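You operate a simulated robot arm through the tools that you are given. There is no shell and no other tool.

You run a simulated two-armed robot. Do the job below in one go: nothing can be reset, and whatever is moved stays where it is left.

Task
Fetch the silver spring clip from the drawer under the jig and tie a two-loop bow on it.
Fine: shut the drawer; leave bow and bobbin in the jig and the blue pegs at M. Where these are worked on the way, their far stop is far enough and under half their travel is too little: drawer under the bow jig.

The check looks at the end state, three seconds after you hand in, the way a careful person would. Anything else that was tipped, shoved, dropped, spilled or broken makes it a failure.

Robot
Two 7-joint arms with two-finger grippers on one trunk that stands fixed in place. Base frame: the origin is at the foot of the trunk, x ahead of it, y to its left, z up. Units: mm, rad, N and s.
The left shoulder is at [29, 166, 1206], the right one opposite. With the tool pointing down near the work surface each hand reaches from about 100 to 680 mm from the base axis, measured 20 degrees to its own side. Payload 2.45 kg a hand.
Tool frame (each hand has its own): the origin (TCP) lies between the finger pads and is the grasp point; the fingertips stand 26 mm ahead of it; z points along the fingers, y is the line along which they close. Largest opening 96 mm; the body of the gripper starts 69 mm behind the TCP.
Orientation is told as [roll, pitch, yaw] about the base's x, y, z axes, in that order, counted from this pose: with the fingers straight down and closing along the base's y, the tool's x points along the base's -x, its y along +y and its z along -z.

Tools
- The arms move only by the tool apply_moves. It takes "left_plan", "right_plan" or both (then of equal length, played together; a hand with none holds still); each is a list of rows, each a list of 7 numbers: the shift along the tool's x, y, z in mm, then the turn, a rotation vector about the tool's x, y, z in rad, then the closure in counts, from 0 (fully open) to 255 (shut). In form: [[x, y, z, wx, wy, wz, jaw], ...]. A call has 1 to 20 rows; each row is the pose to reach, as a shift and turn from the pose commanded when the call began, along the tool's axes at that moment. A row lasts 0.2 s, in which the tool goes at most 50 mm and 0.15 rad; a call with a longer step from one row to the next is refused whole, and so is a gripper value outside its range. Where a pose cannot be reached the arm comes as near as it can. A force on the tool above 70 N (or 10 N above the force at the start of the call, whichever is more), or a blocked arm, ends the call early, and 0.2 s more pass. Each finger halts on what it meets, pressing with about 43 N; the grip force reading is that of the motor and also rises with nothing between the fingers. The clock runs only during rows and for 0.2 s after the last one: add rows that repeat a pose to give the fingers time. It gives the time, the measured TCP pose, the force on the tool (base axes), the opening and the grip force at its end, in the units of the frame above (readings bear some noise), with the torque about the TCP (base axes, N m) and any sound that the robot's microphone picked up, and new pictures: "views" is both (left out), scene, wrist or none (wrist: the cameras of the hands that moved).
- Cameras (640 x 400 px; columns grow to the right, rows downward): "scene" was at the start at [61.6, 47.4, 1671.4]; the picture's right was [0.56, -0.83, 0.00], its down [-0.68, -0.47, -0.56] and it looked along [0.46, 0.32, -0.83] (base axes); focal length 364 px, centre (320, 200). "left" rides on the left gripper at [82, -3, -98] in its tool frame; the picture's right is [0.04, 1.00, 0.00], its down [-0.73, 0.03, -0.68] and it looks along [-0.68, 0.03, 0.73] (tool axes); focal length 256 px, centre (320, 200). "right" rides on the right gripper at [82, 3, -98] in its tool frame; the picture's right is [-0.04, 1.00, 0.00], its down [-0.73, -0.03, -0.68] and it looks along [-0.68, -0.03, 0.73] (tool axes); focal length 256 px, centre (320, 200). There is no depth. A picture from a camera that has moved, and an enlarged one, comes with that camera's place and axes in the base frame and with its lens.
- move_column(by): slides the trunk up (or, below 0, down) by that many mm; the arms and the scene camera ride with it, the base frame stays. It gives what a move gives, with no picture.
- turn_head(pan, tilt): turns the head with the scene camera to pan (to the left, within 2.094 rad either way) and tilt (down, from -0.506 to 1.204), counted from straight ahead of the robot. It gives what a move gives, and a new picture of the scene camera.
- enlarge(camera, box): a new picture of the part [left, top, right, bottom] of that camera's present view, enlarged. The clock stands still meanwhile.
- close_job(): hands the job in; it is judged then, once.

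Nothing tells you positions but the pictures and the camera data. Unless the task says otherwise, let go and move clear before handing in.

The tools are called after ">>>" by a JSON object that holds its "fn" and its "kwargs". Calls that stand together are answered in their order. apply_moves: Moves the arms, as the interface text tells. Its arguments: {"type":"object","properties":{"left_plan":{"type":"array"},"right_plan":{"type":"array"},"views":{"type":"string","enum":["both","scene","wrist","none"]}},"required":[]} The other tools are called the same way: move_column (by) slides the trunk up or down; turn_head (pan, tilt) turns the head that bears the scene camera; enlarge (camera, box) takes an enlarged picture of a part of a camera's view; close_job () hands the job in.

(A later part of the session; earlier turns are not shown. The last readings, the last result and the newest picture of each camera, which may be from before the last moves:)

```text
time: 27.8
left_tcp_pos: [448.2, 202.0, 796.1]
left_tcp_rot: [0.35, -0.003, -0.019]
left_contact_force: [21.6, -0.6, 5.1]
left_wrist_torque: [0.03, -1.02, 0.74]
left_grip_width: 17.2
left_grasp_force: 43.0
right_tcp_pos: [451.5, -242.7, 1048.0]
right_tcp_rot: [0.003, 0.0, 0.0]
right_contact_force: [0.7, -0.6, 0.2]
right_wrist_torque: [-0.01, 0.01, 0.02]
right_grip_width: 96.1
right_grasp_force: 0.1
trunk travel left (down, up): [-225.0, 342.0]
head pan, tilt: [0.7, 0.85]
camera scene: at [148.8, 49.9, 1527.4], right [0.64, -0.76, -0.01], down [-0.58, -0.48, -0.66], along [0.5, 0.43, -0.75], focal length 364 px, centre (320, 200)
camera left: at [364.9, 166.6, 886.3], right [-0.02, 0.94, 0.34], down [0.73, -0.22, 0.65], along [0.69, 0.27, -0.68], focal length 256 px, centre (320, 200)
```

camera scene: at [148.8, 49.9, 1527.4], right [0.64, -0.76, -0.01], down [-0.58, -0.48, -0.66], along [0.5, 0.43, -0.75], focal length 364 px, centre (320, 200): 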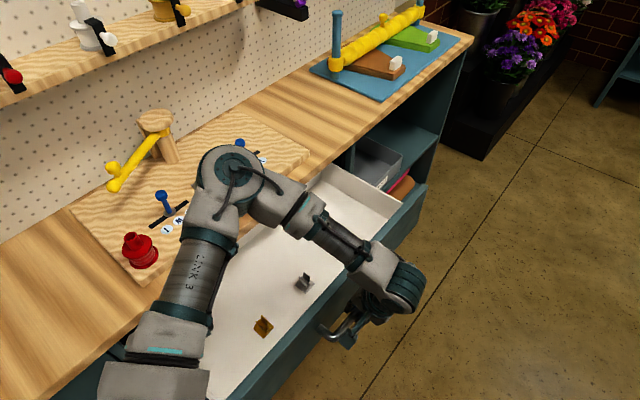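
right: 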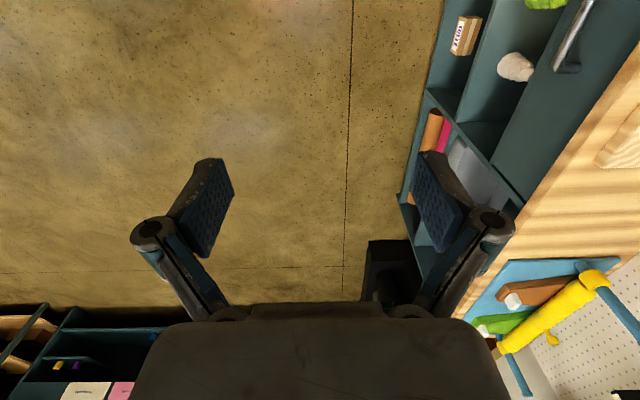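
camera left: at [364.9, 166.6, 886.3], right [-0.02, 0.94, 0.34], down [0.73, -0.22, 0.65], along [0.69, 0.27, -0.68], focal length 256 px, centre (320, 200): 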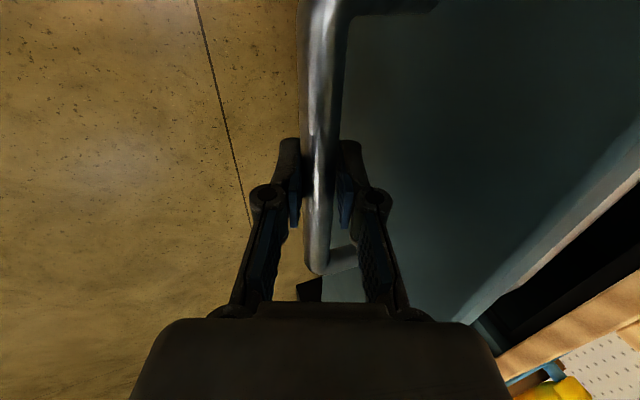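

>>> {"fn": "apply_moves", "kwargs": {"left_plan": [[0, -14, -5, 0.0, 0, 0, 255], [0, -28, -10, 0, 0, 0, 255], [0, -42, -15, 0, 0, 0, 255], [0, -56, -20.5, 0, 0, 0, 255], [0, -56, -20.5, 0, 0, 0, 255]], "views": "scene"}}

>>> {"fn": "enlarge", "kwargs": {"camera": "scene", "box": [200, 200, 420, 400]}}

```text
time: 29.0
left_tcp_pos: [434.9, 192.7, 809.3]
left_tcp_rot: [0.355, 0.002, -0.016]
left_contact_force: [10.7, 56.5, -13.8]
left_wrist_torque: [0.78, -0.43, 0.92]
left_grip_width: 17.9
left_grasp_force: 43.3
left hand out of reach, approached as far as the arm can: row 1, 2, 3, 4, 5
right_tcp_pos: [450.4, -235.3, 1051.6]
right_tcp_rot: [-0.003, 0.0, 0.0]
right_contact_force: [-0.3, -0.6, -0.2]
right_wrist_torque: [0.02, -0.02, 0.05]
right_grip_width: 95.9
right_grasp_force: 0.0
trunk travel left (down, up): [-225.0, 342.0]
head pan, tilt: [0.7, 0.85]
camera scene: at [149.3, 72.3, 1526.4], right [0.65, -0.76, 0.01], down [-0.58, -0.49, -0.65], along [0.5, 0.42, -0.76], focal length 364 px, centre (320, 200)
```

scene: 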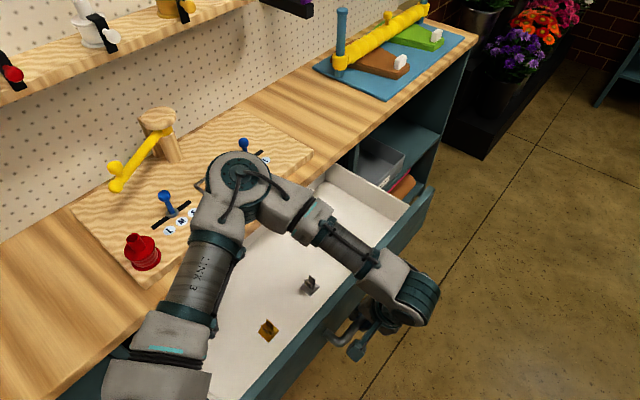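

```text
2.00 times, centred on (310, 300) of scene
camera zoom: at [149.3, 72.3, 1526.4], right [0.65, -0.76, 0.01], down [-0.58, -0.49, -0.65], along [0.5, 0.42, -0.76], focal length 728 px, centre (340, 0)
```

zoom: 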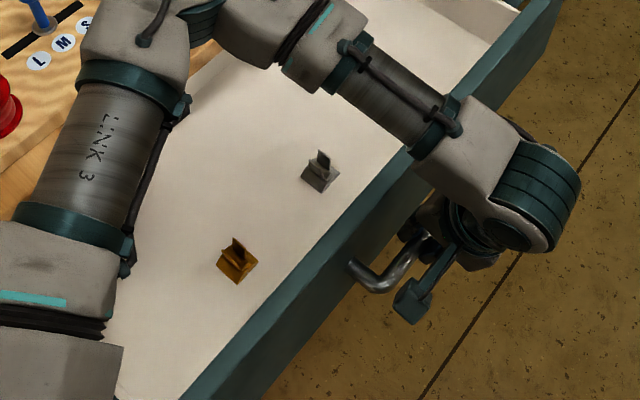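

The drawer hit its far stop (≈245 mm travel); a silver and a gold clip are visible inside. I'll relax the pull, open the fingers and back off upward.

>>> {"fn": "apply_moves", "kwargs": {"left_plan": [[0, 5, 2, 0, 0, 0, 255], [0, 9, 3, 0, 0, 0, 255], [0, 9, 3, 0, 0, 0, 180], [0, 9, 3, 0, 0, 0, 120], [0, 9, 3, 0, 0, 0, 120]], "views": "wrist"}}

```text
time: 30.2
left_tcp_pos: [434.6, 196.8, 810.0]
left_tcp_rot: [0.346, -0.001, -0.02]
left_contact_force: [-0.2, 0.1, -0.5]
left_wrist_torque: [-0.05, 0.01, -0.01]
left_grip_width: 50.5
left_grasp_force: 0.0
right_tcp_pos: [449.2, -235.6, 1052.0]
right_tcp_rot: [-0.004, -0.002, 0.002]
right_contact_force: [-0.1, 0.1, 1.1]
right_wrist_torque: [-0.02, -0.03, 0.0]
right_grip_width: 96.2
right_grasp_force: 0.0
trunk travel left (down, up): [-225.0, 342.0]
head pan, tilt: [0.7, 0.85]
camera left: at [352.6, 160.3, 900.6], right [-0.02, 0.94, 0.34], down [0.73, -0.22, 0.65], along [0.69, 0.26, -0.68], focal length 256 px, centre (320, 200)
```

left: 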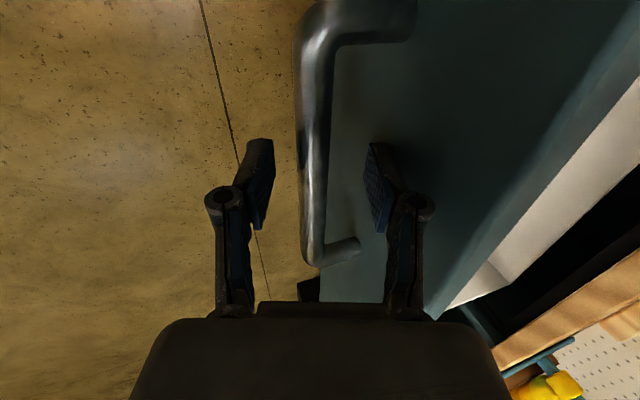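

Free of the handle. Now retract up and move over the open drawer, straightening the tool, to look at the clips.

>>> {"fn": "apply_moves", "kwargs": {"left_plan": [[0, 0, -30, 0, 0, 0, 120], [0, 0, -65, 0, 0, 0, 120], [0, 0, -100, 0, 0, 0, 120], [7, 32, -110, 0.1, 0, 0, 60], [14, 64, -120, 0.2, 0, 0, 0], [21, 97, -128, 0.3, 0, 0, 0], [28, 129, -136, 0.346, 0, 0, 0], [34.6, 161.3, -143.9, 0.346, 0, 0, 0], [34.6, 161.3, -143.9, 0.346, 0, 0, 0]], "views": "both"}}

>>> {"fn": "enlarge", "kwargs": {"camera": "left", "box": [240, 40, 440, 165]}}

```text
time: 32.2
left_tcp_pos: [402.1, 292.8, 1000.2]
left_tcp_rot: [0.006, -0.002, -0.019]
left_contact_force: [0.2, 0.4, -0.8]
left_wrist_torque: [0.02, 0.02, -0.01]
left_grip_width: 96.2
left_grasp_force: 0.2
left hand out of reach, approached as far as the arm can: row 3
right_tcp_pos: [450.8, -241.4, 1048.7]
right_tcp_rot: [0.001, 0.0, 0.0]
right_contact_force: [0.1, -0.9, -0.6]
right_wrist_torque: [0.02, 0.03, -0.03]
right_grip_width: 96.1
right_grasp_force: 0.0
trunk travel left (down, up): [-225.0, 342.0]
head pan, tilt: [0.7, 0.85]
camera scene: at [145.3, 52.1, 1527.6], right [0.64, -0.76, 0.0], down [-0.58, -0.48, -0.66], along [0.5, 0.42, -0.75], focal length 364 px, centre (320, 200)
camera left: at [319.8, 291.0, 1098.2], right [-0.02, 1.0, 0.0], down [0.73, 0.01, 0.68], along [0.68, 0.02, -0.73], focal length 256 px, centre (320, 200)
```

scene: 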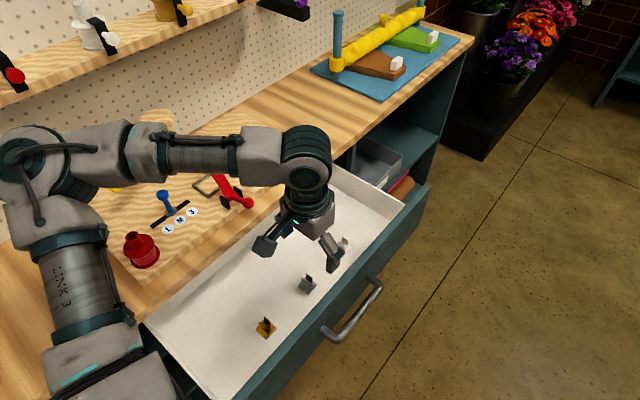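
left: 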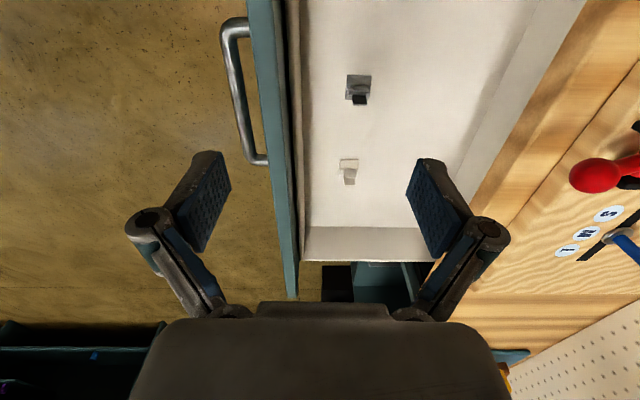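

```text
3.20 times, centred on (340, 102) of left
camera zoom: at [319.8, 291.0, 1098.2], right [-0.02, 1.0, 0.0], down [0.73, 0.01, 0.68], along [0.68, 0.02, -0.73], focal length 819 px, centre (256, 512)
```

zoom: 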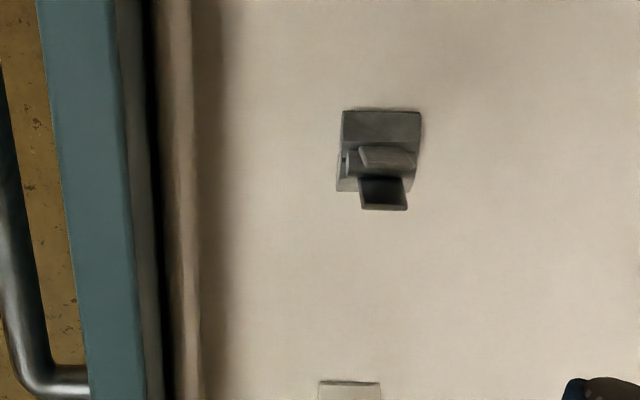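

There are actually three clips: gold, a grey one in the middle and a lighter one further along. I need to tell which is silver.

>>> {"fn": "enlarge", "kwargs": {"camera": "left", "box": [320, 60, 400, 110]}}

>>> {"fn": "enlarge", "kwargs": {"camera": "left", "box": [310, 145, 390, 195]}}

>>> {"fn": "enlarge", "kwargs": {"camera": "scene", "box": [230, 220, 380, 350]}}

>>> {"fn": "enlarge", "kwargs": {"camera": "scene", "box": [320, 225, 370, 265]}}

```text
8.00 times, centred on (360, 85) of left
camera zoom: at [319.8, 291.0, 1098.2], right [-0.02, 1.0, 0.0], down [0.73, 0.01, 0.68], along [0.68, 0.02, -0.73], focal length 2048 px, centre (0, 1120)
```

zoom: 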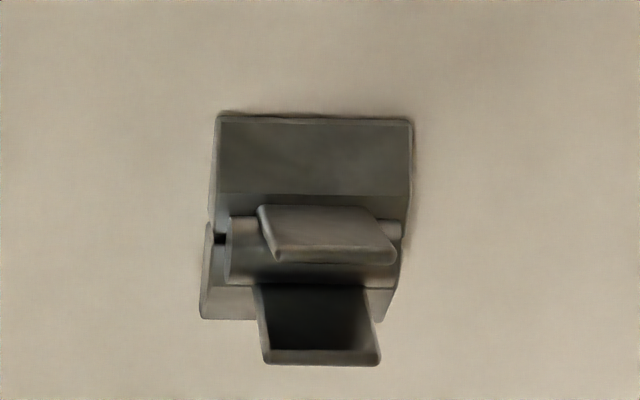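

```text
8.00 times, centred on (350, 170) of left
camera zoom: at [319.8, 291.0, 1098.2], right [-0.02, 1.0, 0.0], down [0.73, 0.01, 0.68], along [0.68, 0.02, -0.73], focal length 2048 px, centre (80, 440)
```

zoom: 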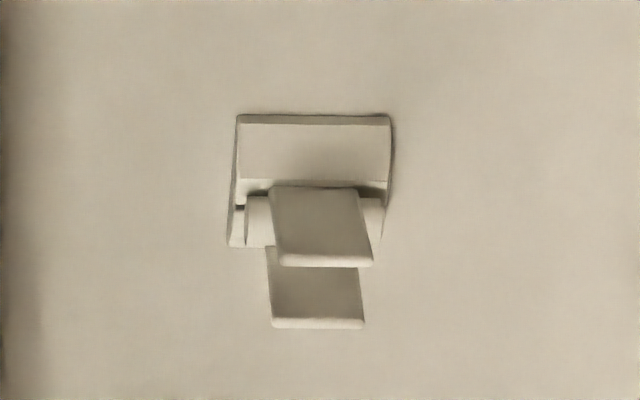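

```text
3.08 times, centred on (305, 285) of scene
camera zoom: at [145.3, 52.1, 1527.6], right [0.64, -0.76, 0.0], down [-0.58, -0.48, -0.66], along [0.5, 0.42, -0.75], focal length 1120 px, centre (366, -62)
```

zoom: 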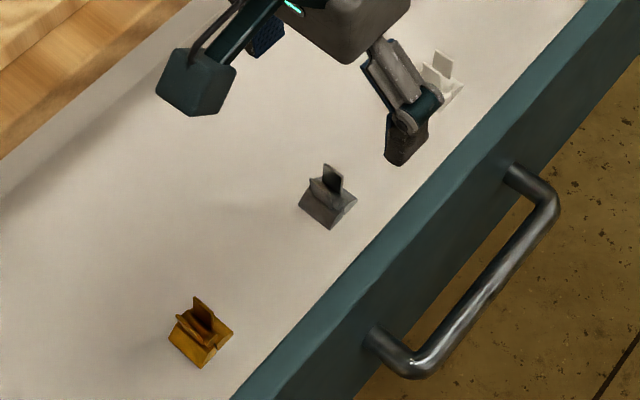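

```text
10.00 times, centred on (345, 245) of scene
camera zoom: at [145.3, 52.1, 1527.6], right [0.64, -0.76, 0.0], down [-0.58, -0.48, -0.66], along [0.5, 0.42, -0.75], focal length 3639 px, centre (70, -250)
```

zoom: 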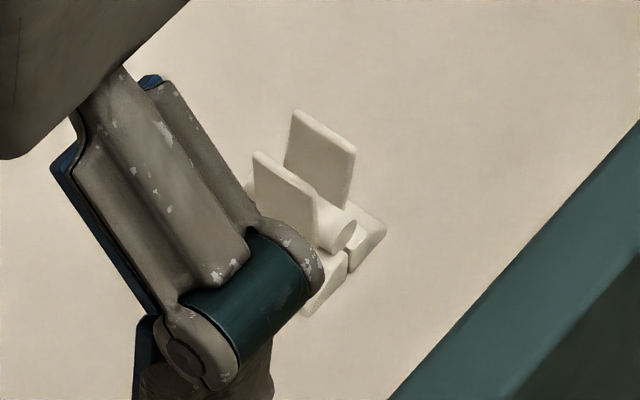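

The middle clip is metallic grey: that's the silver one (others are gold and white). I'll move down over it for a closer look and to fix the drawer floor height.

>>> {"fn": "apply_moves", "kwargs": {"left_plan": [[-10, 13, 30, 0, 0, 0.0, 0], [-20, 26, 60, 0, 0, 0, 0], [-30, 39, 90, 0, 0, 0, 0], [-41, 52, 120, 0, 0, 0, 0], [-41, 52, 120, 0, 0, 0, 0]], "views": "both"}}

>>> {"fn": "enlarge", "kwargs": {"camera": "left", "box": [260, 60, 420, 160]}}

>>> {"fn": "enlarge", "kwargs": {"camera": "scene", "box": [270, 230, 370, 310]}}

```text
time: 33.4
left_tcp_pos: [443.1, 344.1, 880.9]
left_tcp_rot: [0.006, -0.004, -0.019]
left_contact_force: [0.9, 0.3, 0.9]
left_wrist_torque: [-0.03, -0.02, 0.02]
left_grip_width: 96.0
left_grasp_force: 0.0
right_tcp_pos: [449.4, -241.0, 1049.9]
right_tcp_rot: [0.002, -0.001, -0.001]
right_contact_force: [0.6, 0.2, -0.6]
right_wrist_torque: [0.01, 0.02, -0.02]
right_grip_width: 96.0
right_grasp_force: 0.0
trunk travel left (down, up): [-225.0, 342.0]
head pan, tilt: [0.7, 0.85]
camera scene: at [144.2, 52.6, 1527.9], right [0.64, -0.76, 0.0], down [-0.58, -0.48, -0.66], along [0.5, 0.42, -0.75], focal length 364 px, centre (320, 200)
camera left: at [361.3, 342.0, 977.5], right [-0.02, 1.0, 0.0], down [0.73, 0.01, 0.68], along [0.68, 0.02, -0.73], focal length 256 px, centre (320, 200)
```

scene: 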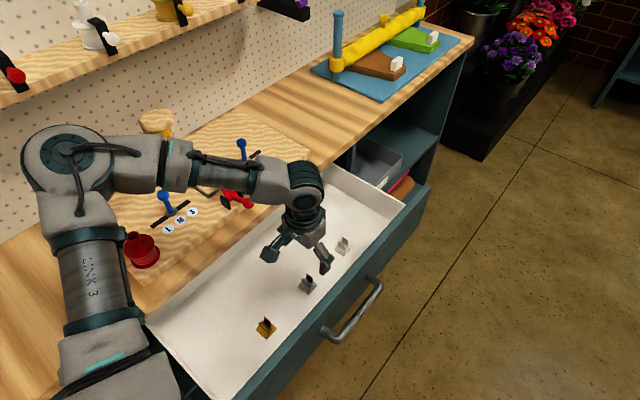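
left: 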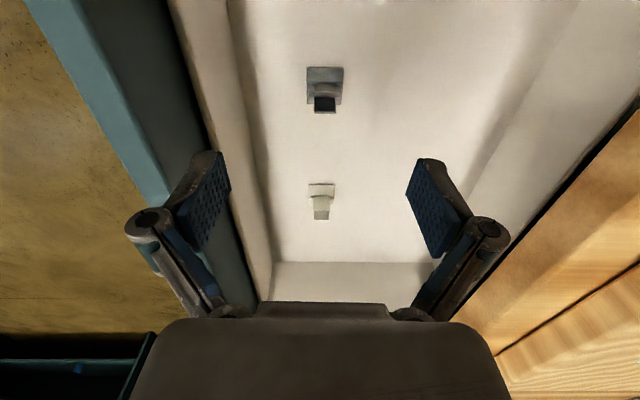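

```text
4.00 times, centred on (340, 110) of left
camera zoom: at [361.3, 342.0, 977.5], right [-0.02, 1.0, 0.0], down [0.73, 0.01, 0.68], along [0.68, 0.02, -0.73], focal length 1024 px, centre (240, 560)
```

zoom: 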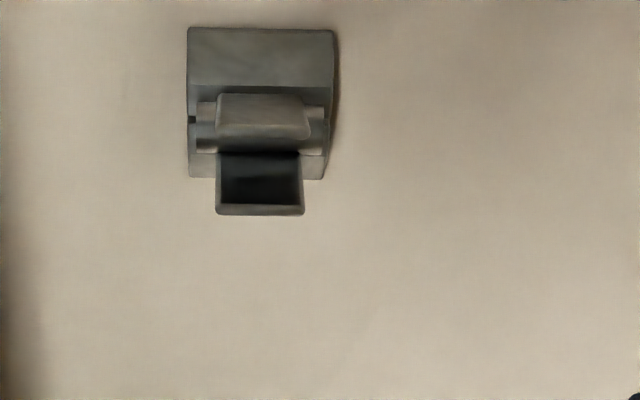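

```text
5.00 times, centred on (320, 270) of scene
camera zoom: at [144.2, 52.6, 1527.9], right [0.64, -0.76, 0.0], down [-0.58, -0.48, -0.66], along [0.5, 0.42, -0.75], focal length 1820 px, centre (320, -150)
```

zoom: 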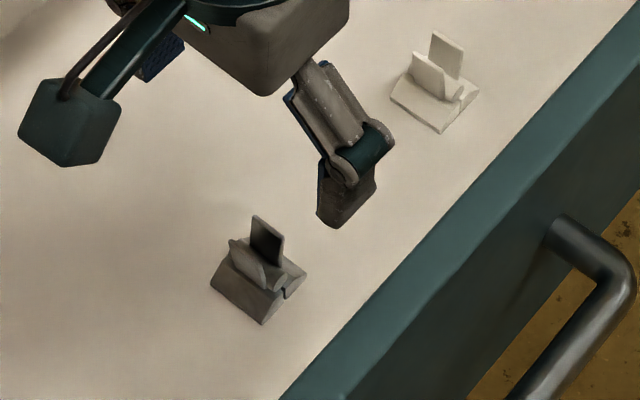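

Triangulating puts the clip near (448, 350) on a floor around z≈725–735. I'll descend part way and recheck alignment.

>>> {"fn": "apply_moves", "kwargs": {"left_plan": [[-3, 3, 25, 0, 0, 0, 0], [-5, 6, 50, 0, 0, 0, 0], [-5, 6, 75, 0, 0, 0, 0], [-5, 6, 75, 0, 0, 0, 0]], "views": "both"}}

>>> {"fn": "enlarge", "kwargs": {"camera": "left", "box": [220, 60, 420, 210]}}

>>> {"fn": "enlarge", "kwargs": {"camera": "scene", "box": [250, 210, 370, 310]}}

```text
time: 34.4
left_tcp_pos: [449.8, 349.1, 806.8]
left_tcp_rot: [0.005, -0.002, -0.019]
left_contact_force: [-0.2, -0.8, -0.1]
left_wrist_torque: [0.0, 0.0, -0.02]
left_grip_width: 96.1
left_grasp_force: 0.0
right_tcp_pos: [450.0, -240.1, 1049.4]
right_tcp_rot: [0.002, -0.002, 0.0]
right_contact_force: [0.0, -0.2, -0.1]
right_wrist_torque: [-0.03, 0.03, -0.03]
right_grip_width: 96.0
right_grasp_force: 0.0
trunk travel left (down, up): [-225.0, 342.0]
head pan, tilt: [0.7, 0.85]
camera scene: at [144.7, 52.5, 1527.8], right [0.64, -0.76, 0.0], down [-0.58, -0.48, -0.66], along [0.5, 0.42, -0.75], focal length 364 px, centre (320, 200)
camera left: at [367.2, 346.1, 903.9], right [-0.02, 1.0, 0.0], down [0.73, 0.01, 0.68], along [0.68, 0.02, -0.73], focal length 256 px, centre (320, 200)
```

scene: 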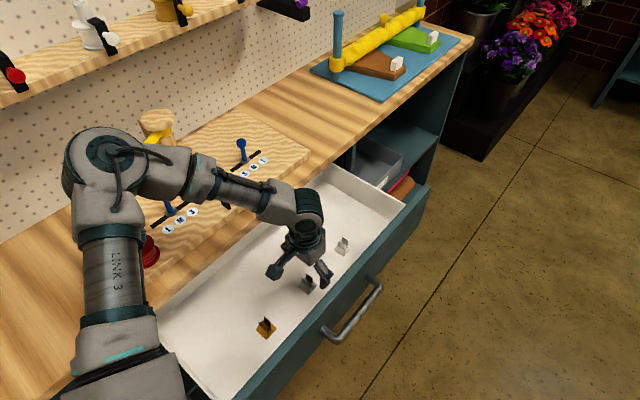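
left: 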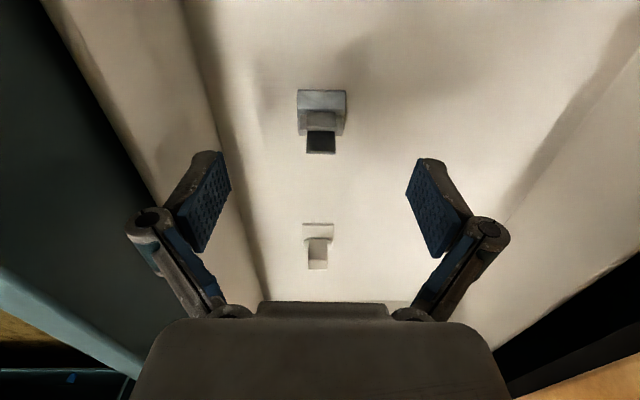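

```text
2.67 times, centred on (320, 135) of left
camera zoom: at [367.2, 346.1, 903.9], right [-0.02, 1.0, 0.0], down [0.73, 0.01, 0.68], along [0.68, 0.02, -0.73], focal length 683 px, centre (320, 373)
```

zoom: 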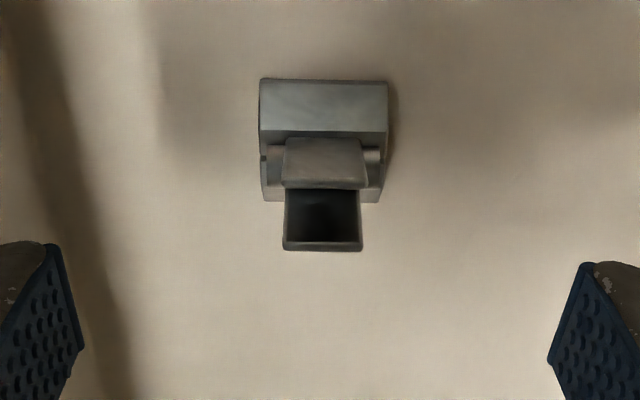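

```text
4.00 times, centred on (310, 260) of scene
camera zoom: at [144.7, 52.5, 1527.8], right [0.64, -0.76, 0.0], down [-0.58, -0.48, -0.66], along [0.5, 0.42, -0.75], focal length 1456 px, centre (360, -40)
```

zoom: 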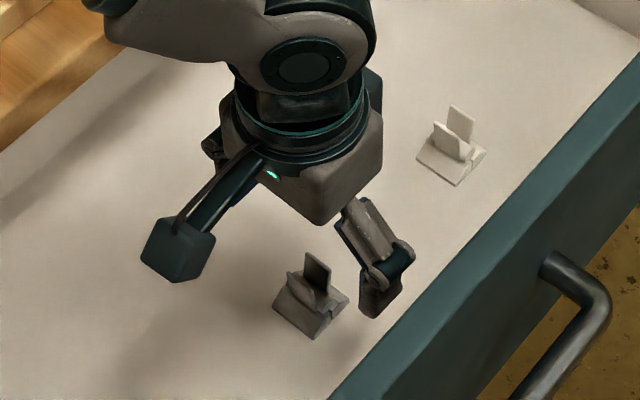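

The floor solves to z≈724 and clip centre to about (445, 350), width ~33 mm. Descending to z≈755 and closing on the clip's flanks.

>>> {"fn": "apply_moves", "kwargs": {"left_plan": [[2.5, 0.5, 20, 0, 0, 0, 0], [5, 1, 38, 0, 0, 0, 40], [5, 1, 51, 0, 0, 0, 80], [5, 1, 51, 0, 0, 0, 110], [5, 1, 51, 0, 0, 0, 110]], "views": "both"}}

>>> {"fn": "enlarge", "kwargs": {"camera": "left", "box": [220, 90, 420, 240]}}

>>> {"fn": "enlarge", "kwargs": {"camera": "scene", "box": [250, 230, 370, 310]}}

```text
time: 35.6
left_tcp_pos: [444.7, 352.1, 755.3]
left_tcp_rot: [0.004, -0.004, -0.02]
left_contact_force: [-0.1, 0.2, -0.3]
left_wrist_torque: [0.04, 0.0, -0.02]
left_grip_width: 54.9
left_grasp_force: 0.0
right_tcp_pos: [450.2, -240.8, 1050.2]
right_tcp_rot: [0.002, -0.001, 0.001]
right_contact_force: [0.4, -0.2, -0.5]
right_wrist_torque: [0.0, 0.02, 0.0]
right_grip_width: 95.8
right_grasp_force: 0.1
trunk travel left (down, up): [-225.0, 342.0]
head pan, tilt: [0.7, 0.85]
camera scene: at [145.2, 52.4, 1527.7], right [0.64, -0.76, 0.0], down [-0.58, -0.48, -0.66], along [0.5, 0.42, -0.75], focal length 364 px, centre (320, 200)
camera left: at [362.7, 349.5, 852.2], right [-0.02, 1.0, 0.0], down [0.73, 0.01, 0.68], along [0.68, 0.02, -0.73], focal length 256 px, centre (320, 200)
```

scene: 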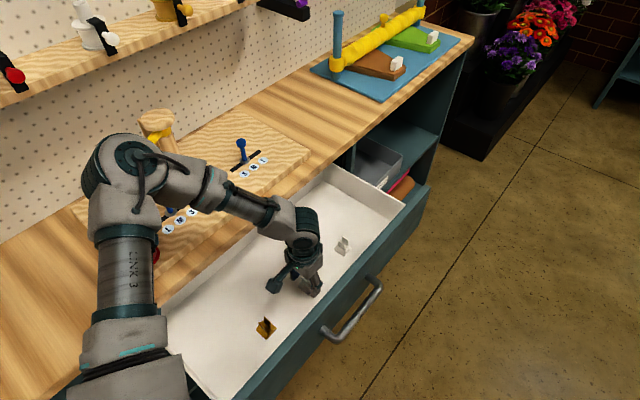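
left: 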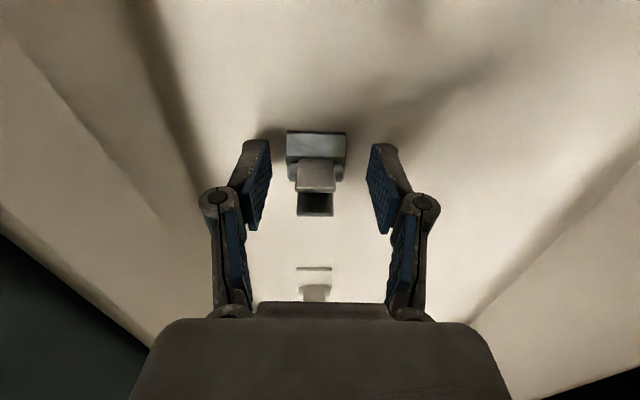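

```text
2.67 times, centred on (320, 165) of left
camera zoom: at [362.7, 349.5, 852.2], right [-0.02, 1.0, 0.0], down [0.73, 0.01, 0.68], along [0.68, 0.02, -0.73], focal length 683 px, centre (320, 293)
```

zoom: 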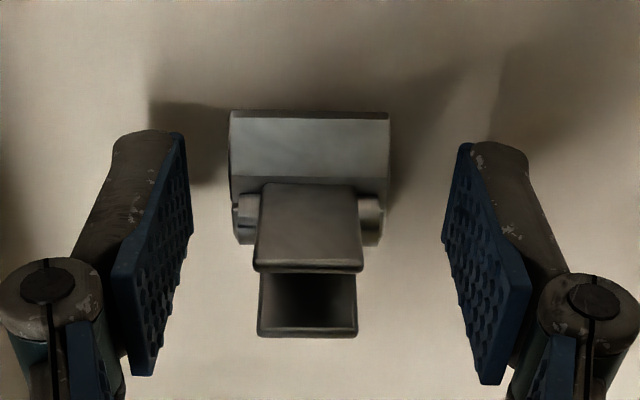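

```text
5.00 times, centred on (310, 270) of scene
camera zoom: at [145.2, 52.4, 1527.7], right [0.64, -0.76, 0.0], down [-0.58, -0.48, -0.66], along [0.5, 0.42, -0.75], focal length 1820 px, centre (370, -150)
```

zoom: 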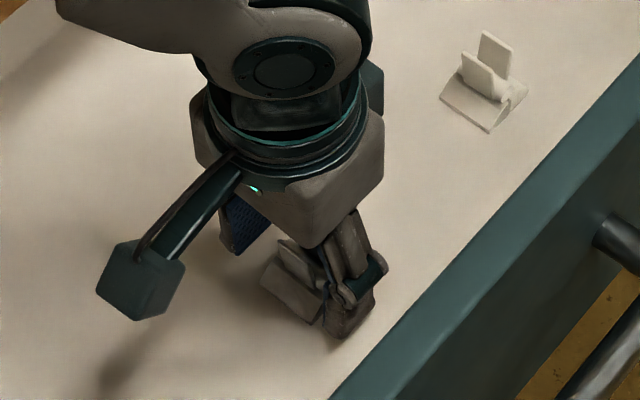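

The fingers straddle the clip; I'll shift 2 mm in -y and close.

>>> {"fn": "apply_moves", "kwargs": {"left_plan": [[0, -2, 0, 0, 0, 0, 110], [0, -2, 0, 0, 0, 0, 150], [0, -2, 0, 0, 0, 0, 190], [0, -2, 0, 0, 0, 0, 255], [0, -2, 0, 0, 0, 0, 255]], "views": "wrist"}}

>>> {"fn": "enlarge", "kwargs": {"camera": "left", "box": [220, 90, 420, 240]}}

```text
time: 36.8
left_tcp_pos: [444.5, 350.4, 754.7]
left_tcp_rot: [0.004, -0.003, -0.02]
left_contact_force: [0.4, -0.5, 1.9]
left_wrist_torque: [0.04, -0.05, -0.01]
left_grip_width: 32.8
left_grasp_force: 43.7
right_tcp_pos: [450.1, -240.8, 1050.1]
right_tcp_rot: [0.001, -0.002, 0.002]
right_contact_force: [-0.9, 0.7, 0.1]
right_wrist_torque: [0.02, 0.01, -0.03]
right_grip_width: 95.9
right_grasp_force: 0.1
trunk travel left (down, up): [-225.0, 342.0]
head pan, tilt: [0.7, 0.85]
camera left: at [362.3, 347.5, 852.6], right [-0.02, 1.0, 0.0], down [0.73, 0.01, 0.68], along [0.68, 0.02, -0.73], focal length 256 px, centre (320, 200)
```

left: 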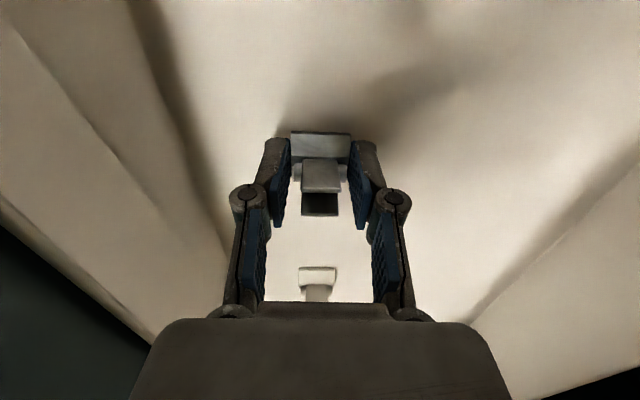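

```text
2.67 times, centred on (320, 165) of left
camera zoom: at [362.3, 347.5, 852.6], right [-0.02, 1.0, 0.0], down [0.73, 0.01, 0.68], along [0.68, 0.02, -0.73], focal length 683 px, centre (320, 293)
```

zoom: 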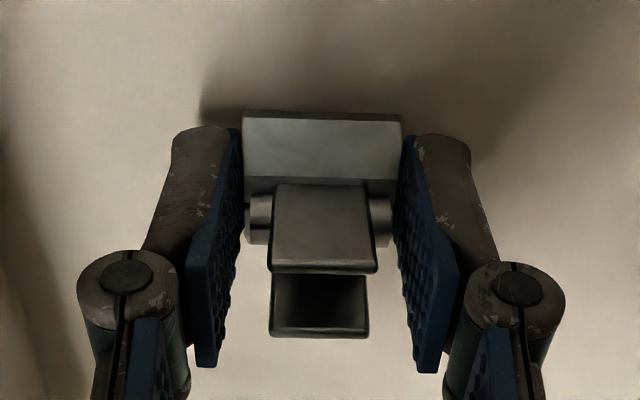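

The silver clip is gripped (32.8 mm wide). Lifting it straight out of the drawer.

>>> {"fn": "apply_moves", "kwargs": {"left_plan": [[0, 0, -15, 0, 0, 0, 255], [0, 0, -40, 0, 0, 0, 255], [0, 0, -75, 0, 0, 0, 255], [0, 0, -110, 0, 0, 0, 255], [0, 0, -145, 0, 0, 0, 255], [0, 0, -180, 0, 0, 0, 255], [0, 0, -180, 0, 0, 0, 255]], "views": "both"}}

```text
time: 38.4
left_tcp_pos: [444.1, 350.2, 937.2]
left_tcp_rot: [0.006, -0.002, -0.02]
left_contact_force: [-0.1, 0.0, -0.1]
left_wrist_torque: [0.01, 0.0, -0.01]
left_grip_width: 17.9
left_grasp_force: 42.8
right_tcp_pos: [449.8, -240.9, 1048.8]
right_tcp_rot: [0.001, 0.0, 0.001]
right_contact_force: [0.5, -0.3, -0.5]
right_wrist_torque: [0.0, 0.0, 0.02]
right_grip_width: 96.0
right_grasp_force: 0.0
trunk travel left (down, up): [-225.0, 342.0]
head pan, tilt: [0.7, 0.85]
camera scene: at [145.4, 52.3, 1527.6], right [0.64, -0.76, 0.0], down [-0.58, -0.48, -0.66], along [0.5, 0.42, -0.75], focal length 364 px, centre (320, 200)
camera left: at [362.9, 347.1, 1033.7], right [-0.02, 1.0, 0.0], down [0.73, 0.01, 0.68], along [0.68, 0.02, -0.73], focal length 256 px, centre (320, 200)
```

scene: 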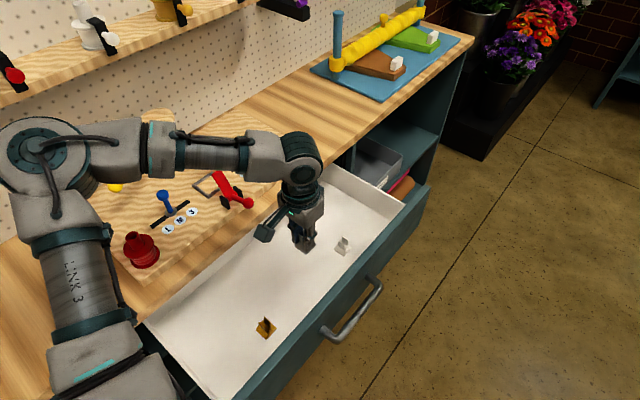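
left: 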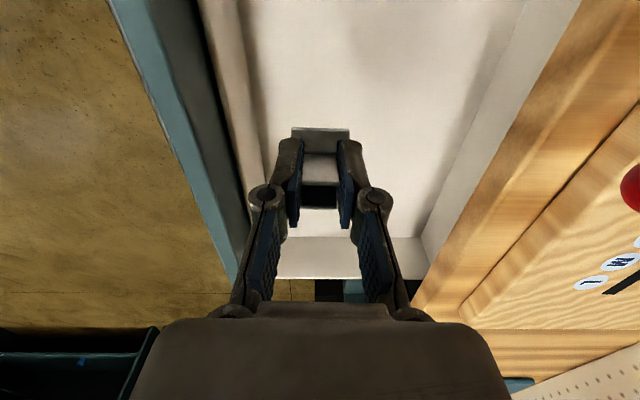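

The fingers slipped up from the base (33 mm) to the upright tabs (18 mm), so the clip now hangs lower; I'll check how it is held.

>>> {"fn": "enlarge", "kwargs": {"camera": "left", "box": [240, 100, 400, 240]}}

>>> {"fn": "enlarge", "kwargs": {"camera": "scene", "box": [250, 190, 350, 270]}}

```text
2.86 times, centred on (320, 170) of left
camera zoom: at [362.9, 347.1, 1033.7], right [-0.02, 1.0, 0.0], down [0.73, 0.01, 0.68], along [0.68, 0.02, -0.73], focal length 731 px, centre (320, 286)
```

zoom: 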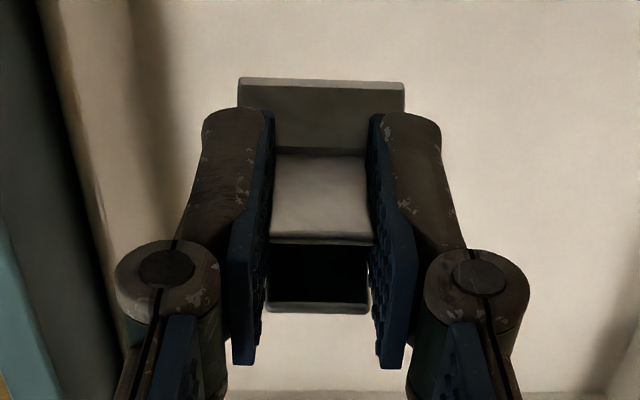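

```text
5.00 times, centred on (300, 230) of scene
camera zoom: at [145.4, 52.3, 1527.6], right [0.64, -0.76, 0.0], down [-0.58, -0.48, -0.66], along [0.5, 0.42, -0.75], focal length 1820 px, centre (420, 50)
```

zoom: 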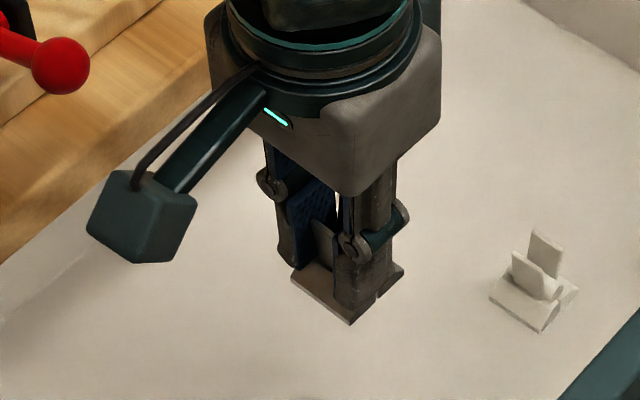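

Held firmly upright by both tabs, with the clip's bottom about 36 mm below the TCP. I'll raise the trunk 100 mm for best reach over the jig, then survey the seat.

>>> {"fn": "move_column", "kwargs": {"by": 100}}

>>> {"fn": "turn_head", "kwargs": {"pan": 0.85, "tilt": 0.85}}

>>> {"fn": "enlarge", "kwargs": {"camera": "scene", "box": [180, 130, 380, 280]}}

```text
time: 39.7
left_tcp_pos: [444.2, 349.9, 1034.7]
left_tcp_rot: [0.004, -0.002, -0.019]
left_contact_force: [0.3, -0.5, -0.6]
left_wrist_torque: [-0.02, 0.02, 0.01]
left_grip_width: 17.7
left_grasp_force: 43.4
right_tcp_pos: [450.7, -238.3, 1149.6]
right_tcp_rot: [0.003, 0.0, 0.0]
right_contact_force: [-0.3, 0.0, -0.1]
right_wrist_torque: [0.03, 0.03, 0.0]
right_grip_width: 96.1
right_grasp_force: 0.0
trunk travel left (down, up): [-325.0, 242.0]
head pan, tilt: [0.7, 0.85]
```

```text
time: 40.4
left_tcp_pos: [443.7, 349.4, 1035.1]
left_tcp_rot: [0.007, -0.003, -0.019]
left_contact_force: [-0.1, -0.2, -0.4]
left_wrist_torque: [0.0, -0.03, -0.01]
left_grip_width: 17.9
left_grasp_force: 43.0
right_tcp_pos: [449.9, -239.9, 1149.9]
right_tcp_rot: [0.003, -0.002, 0.0]
right_contact_force: [0.3, 0.8, -0.8]
right_wrist_torque: [-0.01, 0.02, 0.01]
right_grip_width: 96.0
right_grasp_force: 0.0
trunk travel left (down, up): [-325.0, 242.0]
head pan, tilt: [0.85, 0.85]
camera scene: at [73.7, 60.8, 1630.4], right [0.75, -0.66, 0.0], down [-0.5, -0.56, -0.66], along [0.43, 0.5, -0.75], focal length 364 px, centre (320, 200)
```

scene: 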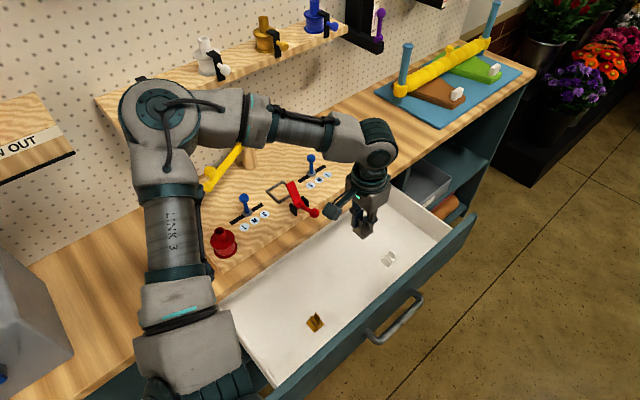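

```text
2.67 times, centred on (280, 205) of scene
camera zoom: at [73.7, 60.8, 1630.4], right [0.75, -0.66, 0.0], down [-0.5, -0.56, -0.66], along [0.43, 0.5, -0.75], focal length 970 px, centre (427, 187)
```

zoom: 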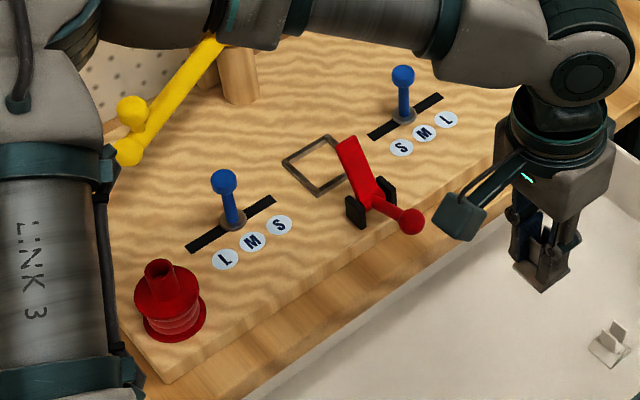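

The seat centre works out at (423, 615, ~927), symmetric between the pegs at x≈318 and 528. I'll carry the clip over at a safe height above the red lever and pegs.

>>> {"fn": "apply_moves", "kwargs": {"left_plan": [[2, 10, -20, 0, 0, -0.005, 255], [5, 40, -27, 0, 0, -0.01, 255], [9, 80, -27, 0, 0, -0.015, 255], [13, 120, -27, 0, 0, -0.02, 255], [17, 160, -27, 0, 0, -0.02, 255], [20, 200, -27, 0, 0, -0.02, 255], [23, 235, -27, 0, 0, -0.02, 255], [25.7, 265, -27, 0, 0, -0.02, 255], [25.7, 265, -27, 0, 0, -0.02, 255]], "views": "both"}}

>>> {"fn": "enlarge", "kwargs": {"camera": "left", "box": [220, 60, 420, 260]}}

>>> {"fn": "enlarge", "kwargs": {"camera": "scene", "box": [200, 100, 380, 260]}}

```text
time: 42.4
left_tcp_pos: [423.6, 617.7, 1064.5]
left_tcp_rot: [0.005, -0.003, 0.001]
left_contact_force: [-0.7, -1.6, 0.6]
left_wrist_torque: [0.0, 0.04, -0.01]
left_grip_width: 17.8
left_grasp_force: 43.0
right_tcp_pos: [451.5, -240.1, 1150.3]
right_tcp_rot: [0.002, -0.002, 0.0]
right_contact_force: [0.1, -1.0, 0.9]
right_wrist_torque: [0.01, 0.01, 0.01]
right_grip_width: 95.7
right_grasp_force: 0.1
trunk travel left (down, up): [-325.0, 242.0]
head pan, tilt: [0.85, 0.85]
camera scene: at [73.0, 62.9, 1630.4], right [0.75, -0.66, 0.0], down [-0.5, -0.57, -0.66], along [0.43, 0.49, -0.75], focal length 364 px, centre (320, 200)
camera left: at [341.5, 613.5, 1161.1], right [-0.04, 1.0, 0.0], down [0.73, 0.03, 0.68], along [0.68, 0.03, -0.73], focal length 256 px, centre (320, 200)
```

scene: 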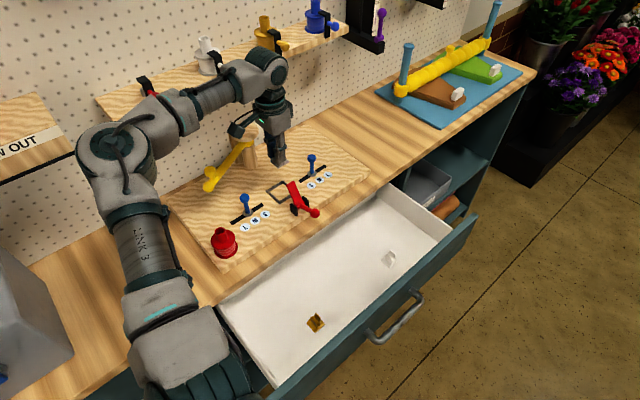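
left: 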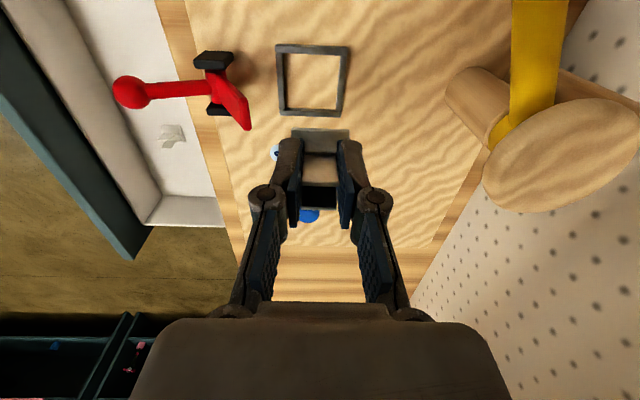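

```text
2.00 times, centred on (320, 160) of left
camera zoom: at [341.5, 613.5, 1161.1], right [-0.04, 1.0, 0.0], down [0.73, 0.03, 0.68], along [0.68, 0.03, -0.73], focal length 512 px, centre (320, 280)
```

zoom: 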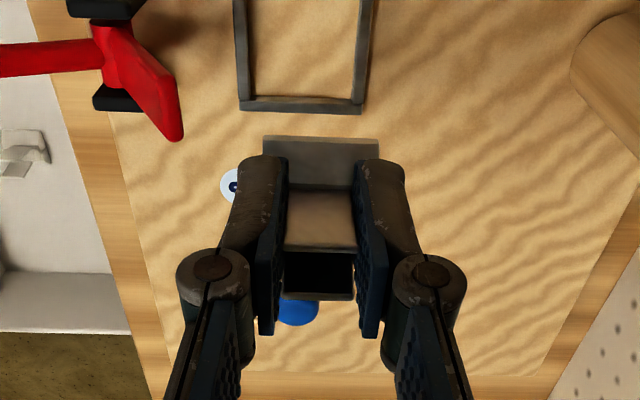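

```text
2.50 times, centred on (290, 180) of scene
camera zoom: at [73.0, 62.9, 1630.4], right [0.75, -0.66, 0.0], down [-0.5, -0.57, -0.66], along [0.43, 0.49, -0.75], focal length 910 px, centre (395, 250)
```

zoom: 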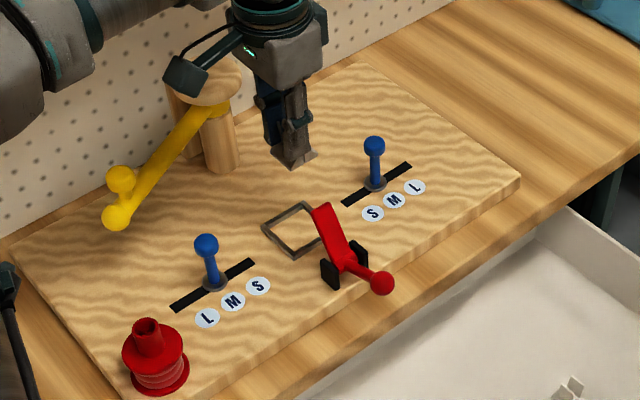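

Refined seat centre (421.5, 612). Shifting slightly and descending to just above the jig surface.

>>> {"fn": "apply_moves", "kwargs": {"left_plan": [[2, -5.7, 10, 0, 0, 0, 255], [2, -5.7, 35, 0, 0, 0, 255], [2, -5.7, 60, 0, 0, 0, 255], [2, -5.7, 80, 0, 0, 0, 255], [2, -5.7, 94, 0, 0, 0, 255], [2, -5.7, 94, 0, 0, 0, 255]], "views": "both"}}

>>> {"fn": "enlarge", "kwargs": {"camera": "left", "box": [220, 60, 420, 260]}}

>>> {"fn": "enlarge", "kwargs": {"camera": "scene", "box": [240, 140, 340, 230]}}

```text
time: 43.8
left_tcp_pos: [420.5, 609.1, 972.2]
left_tcp_rot: [0.007, -0.006, 0.002]
left_contact_force: [0.8, 4.7, 16.3]
left_wrist_torque: [0.0, -0.38, 0.08]
left_grip_width: 17.6
left_grasp_force: 43.4
right_tcp_pos: [448.6, -242.2, 1150.6]
right_tcp_rot: [0.002, -0.005, 0.0]
right_contact_force: [0.0, -0.3, -0.7]
right_wrist_torque: [0.02, 0.0, 0.0]
right_grip_width: 95.9
right_grasp_force: 0.1
trunk travel left (down, up): [-325.0, 242.0]
head pan, tilt: [0.85, 0.85]
camera scene: at [70.9, 60.3, 1630.9], right [0.75, -0.66, 0.0], down [-0.5, -0.56, -0.66], along [0.43, 0.5, -0.75], focal length 364 px, centre (320, 200)
camera left: at [338.8, 605.3, 1069.2], right [-0.04, 1.0, 0.01], down [0.73, 0.03, 0.68], along [0.68, 0.03, -0.73], focal length 256 px, centre (320, 200)
```

scene: 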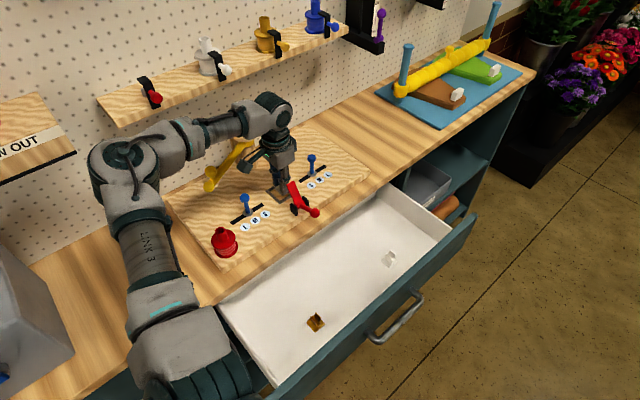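
left: 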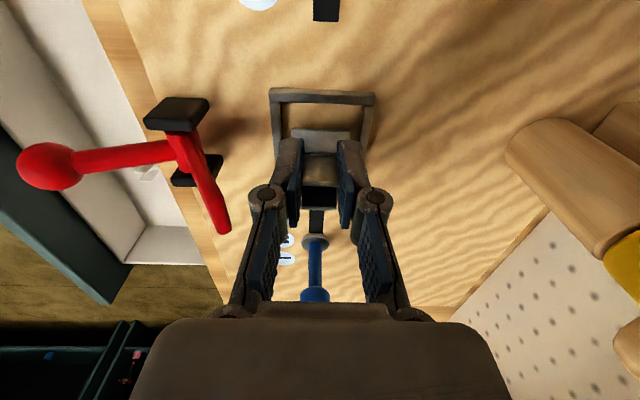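

```text
2.00 times, centred on (320, 160) of left
camera zoom: at [338.8, 605.3, 1069.2], right [-0.04, 1.0, 0.01], down [0.73, 0.03, 0.68], along [0.68, 0.03, -0.73], focal length 512 px, centre (320, 280)
```

zoom: 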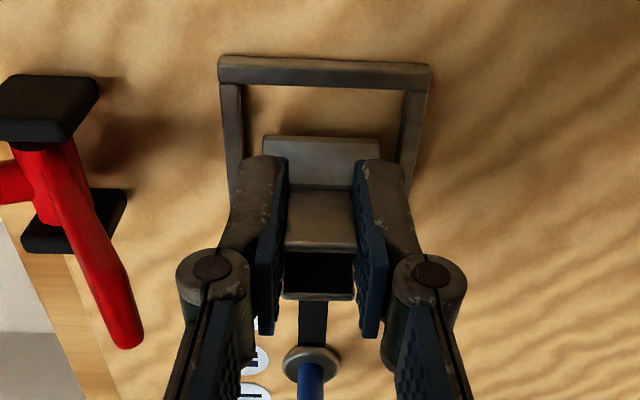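

```text
4.44 times, centred on (290, 185) of scene
camera zoom: at [70.9, 60.3, 1630.9], right [0.75, -0.66, 0.0], down [-0.5, -0.56, -0.66], along [0.43, 0.5, -0.75], focal length 1618 px, centre (453, 267)
```

zoom: 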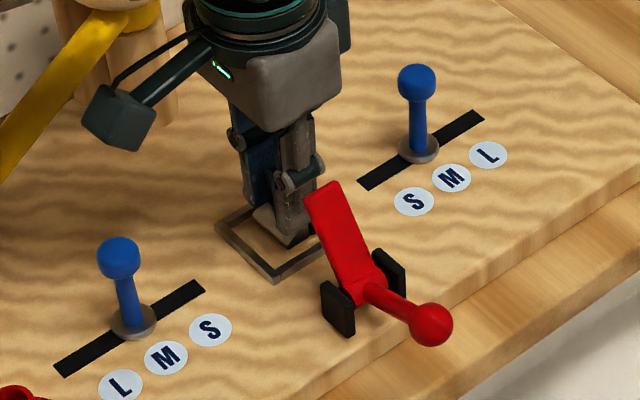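

The clip touched at z≈972, and the close view shows it's sitting ~9 mm too far in +x, its far edge on the seat's rim. I'll lift slightly, shift -x by 9 mm and lower again gently.

>>> {"fn": "apply_moves", "kwargs": {"left_plan": [[0, 0, -8, 0, 0, 0, 255], [5, 0, -10, 0, 0, 0, 255], [9, 0, -10, 0, 0, 0, 255], [9, 0, -5, 0, 0, 0, 255], [9, 0, 0, 0, 0, 0, 255], [9, 0, 3, 0, 0, 0, 255], [9, 0, 3, 0, 0, 0, 255]], "views": "both"}}

>>> {"fn": "enlarge", "kwargs": {"camera": "left", "box": [220, 60, 420, 260]}}

>>> {"fn": "enlarge", "kwargs": {"camera": "scene", "box": [240, 140, 340, 230]}}

```text
time: 45.4
left_tcp_pos: [411.5, 608.9, 966.1]
left_tcp_rot: [0.004, -0.003, 0.001]
left_contact_force: [-0.1, 0.4, 0.6]
left_wrist_torque: [-0.04, 0.02, -0.01]
left_grip_width: 17.5
left_grasp_force: 43.3
right_tcp_pos: [449.2, -240.3, 1150.8]
right_tcp_rot: [0.002, -0.003, -0.001]
right_contact_force: [0.6, 0.9, -0.1]
right_wrist_torque: [-0.01, 0.0, 0.0]
right_grip_width: 96.1
right_grasp_force: 0.1
trunk travel left (down, up): [-325.0, 242.0]
head pan, tilt: [0.85, 0.85]
camera scene: at [72.5, 62.5, 1630.5], right [0.75, -0.66, 0.0], down [-0.5, -0.57, -0.66], along [0.43, 0.49, -0.75], focal length 364 px, centre (320, 200)
camera left: at [330.6, 605.5, 1062.8], right [-0.04, 1.0, 0.0], down [0.73, 0.03, 0.68], along [0.68, 0.03, -0.73], focal length 256 px, centre (320, 200)
```

scene: 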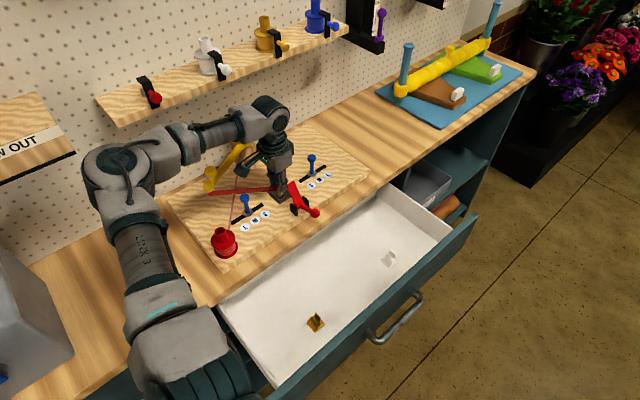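
left: 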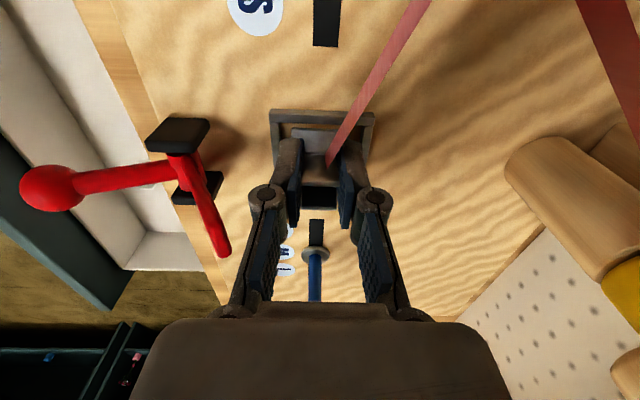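

```text
2.00 times, centred on (320, 160) of left
camera zoom: at [330.6, 605.5, 1062.8], right [-0.04, 1.0, 0.0], down [0.73, 0.03, 0.68], along [0.68, 0.03, -0.73], focal length 512 px, centre (320, 280)
```

zoom: 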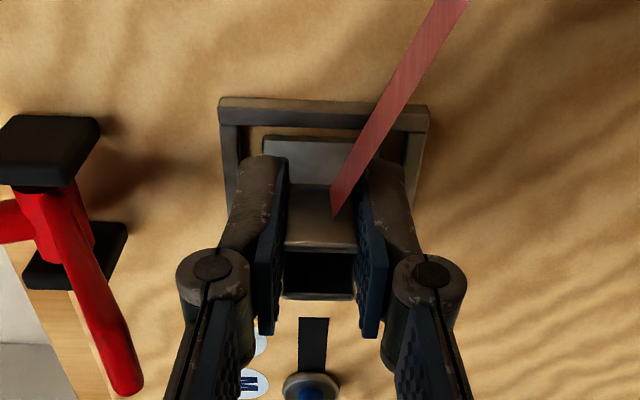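

```text
4.44 times, centred on (290, 185) of scene
camera zoom: at [72.5, 62.5, 1630.5], right [0.75, -0.66, 0.0], down [-0.5, -0.57, -0.66], along [0.43, 0.49, -0.75], focal length 1618 px, centre (453, 267)
```

zoom: 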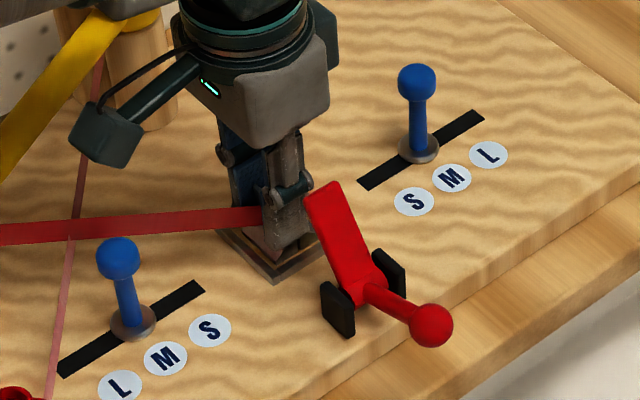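

A red ribbon has appeared from the bobbin via the swing arm to the clip, so the jig recognises the clip in the seat. Now lower the last few mm until it touches.

>>> {"fn": "apply_moves", "kwargs": {"left_plan": [[-2, 0, 2, 0, 0, 0, 255], [-2, 0, 4, 0, 0, 0, 255], [-2, 0, 4, 0, 0, 0, 255]], "views": "wrist"}}

```text
time: 46.2
left_tcp_pos: [414.1, 609.5, 965.1]
left_tcp_rot: [0.008, -0.009, 0.002]
left_contact_force: [0.0, 7.9, 27.1]
left_wrist_torque: [0.14, 0.03, 0.0]
left_grip_width: 17.7
left_grasp_force: 42.9
right_tcp_pos: [448.2, -241.2, 1150.8]
right_tcp_rot: [0.0, -0.003, 0.0]
right_contact_force: [0.6, 0.6, -0.1]
right_wrist_torque: [0.04, -0.02, -0.02]
right_grip_width: 96.1
right_grasp_force: 0.0
trunk travel left (down, up): [-325.0, 242.0]
head pan, tilt: [0.85, 0.85]
camera left: at [332.1, 604.7, 1062.0], right [-0.04, 1.0, 0.01], down [0.73, 0.02, 0.69], along [0.68, 0.03, -0.73], focal length 256 px, centre (320, 200)
```

left: 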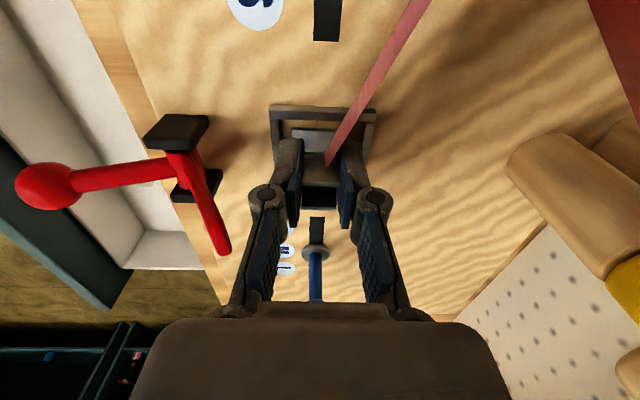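

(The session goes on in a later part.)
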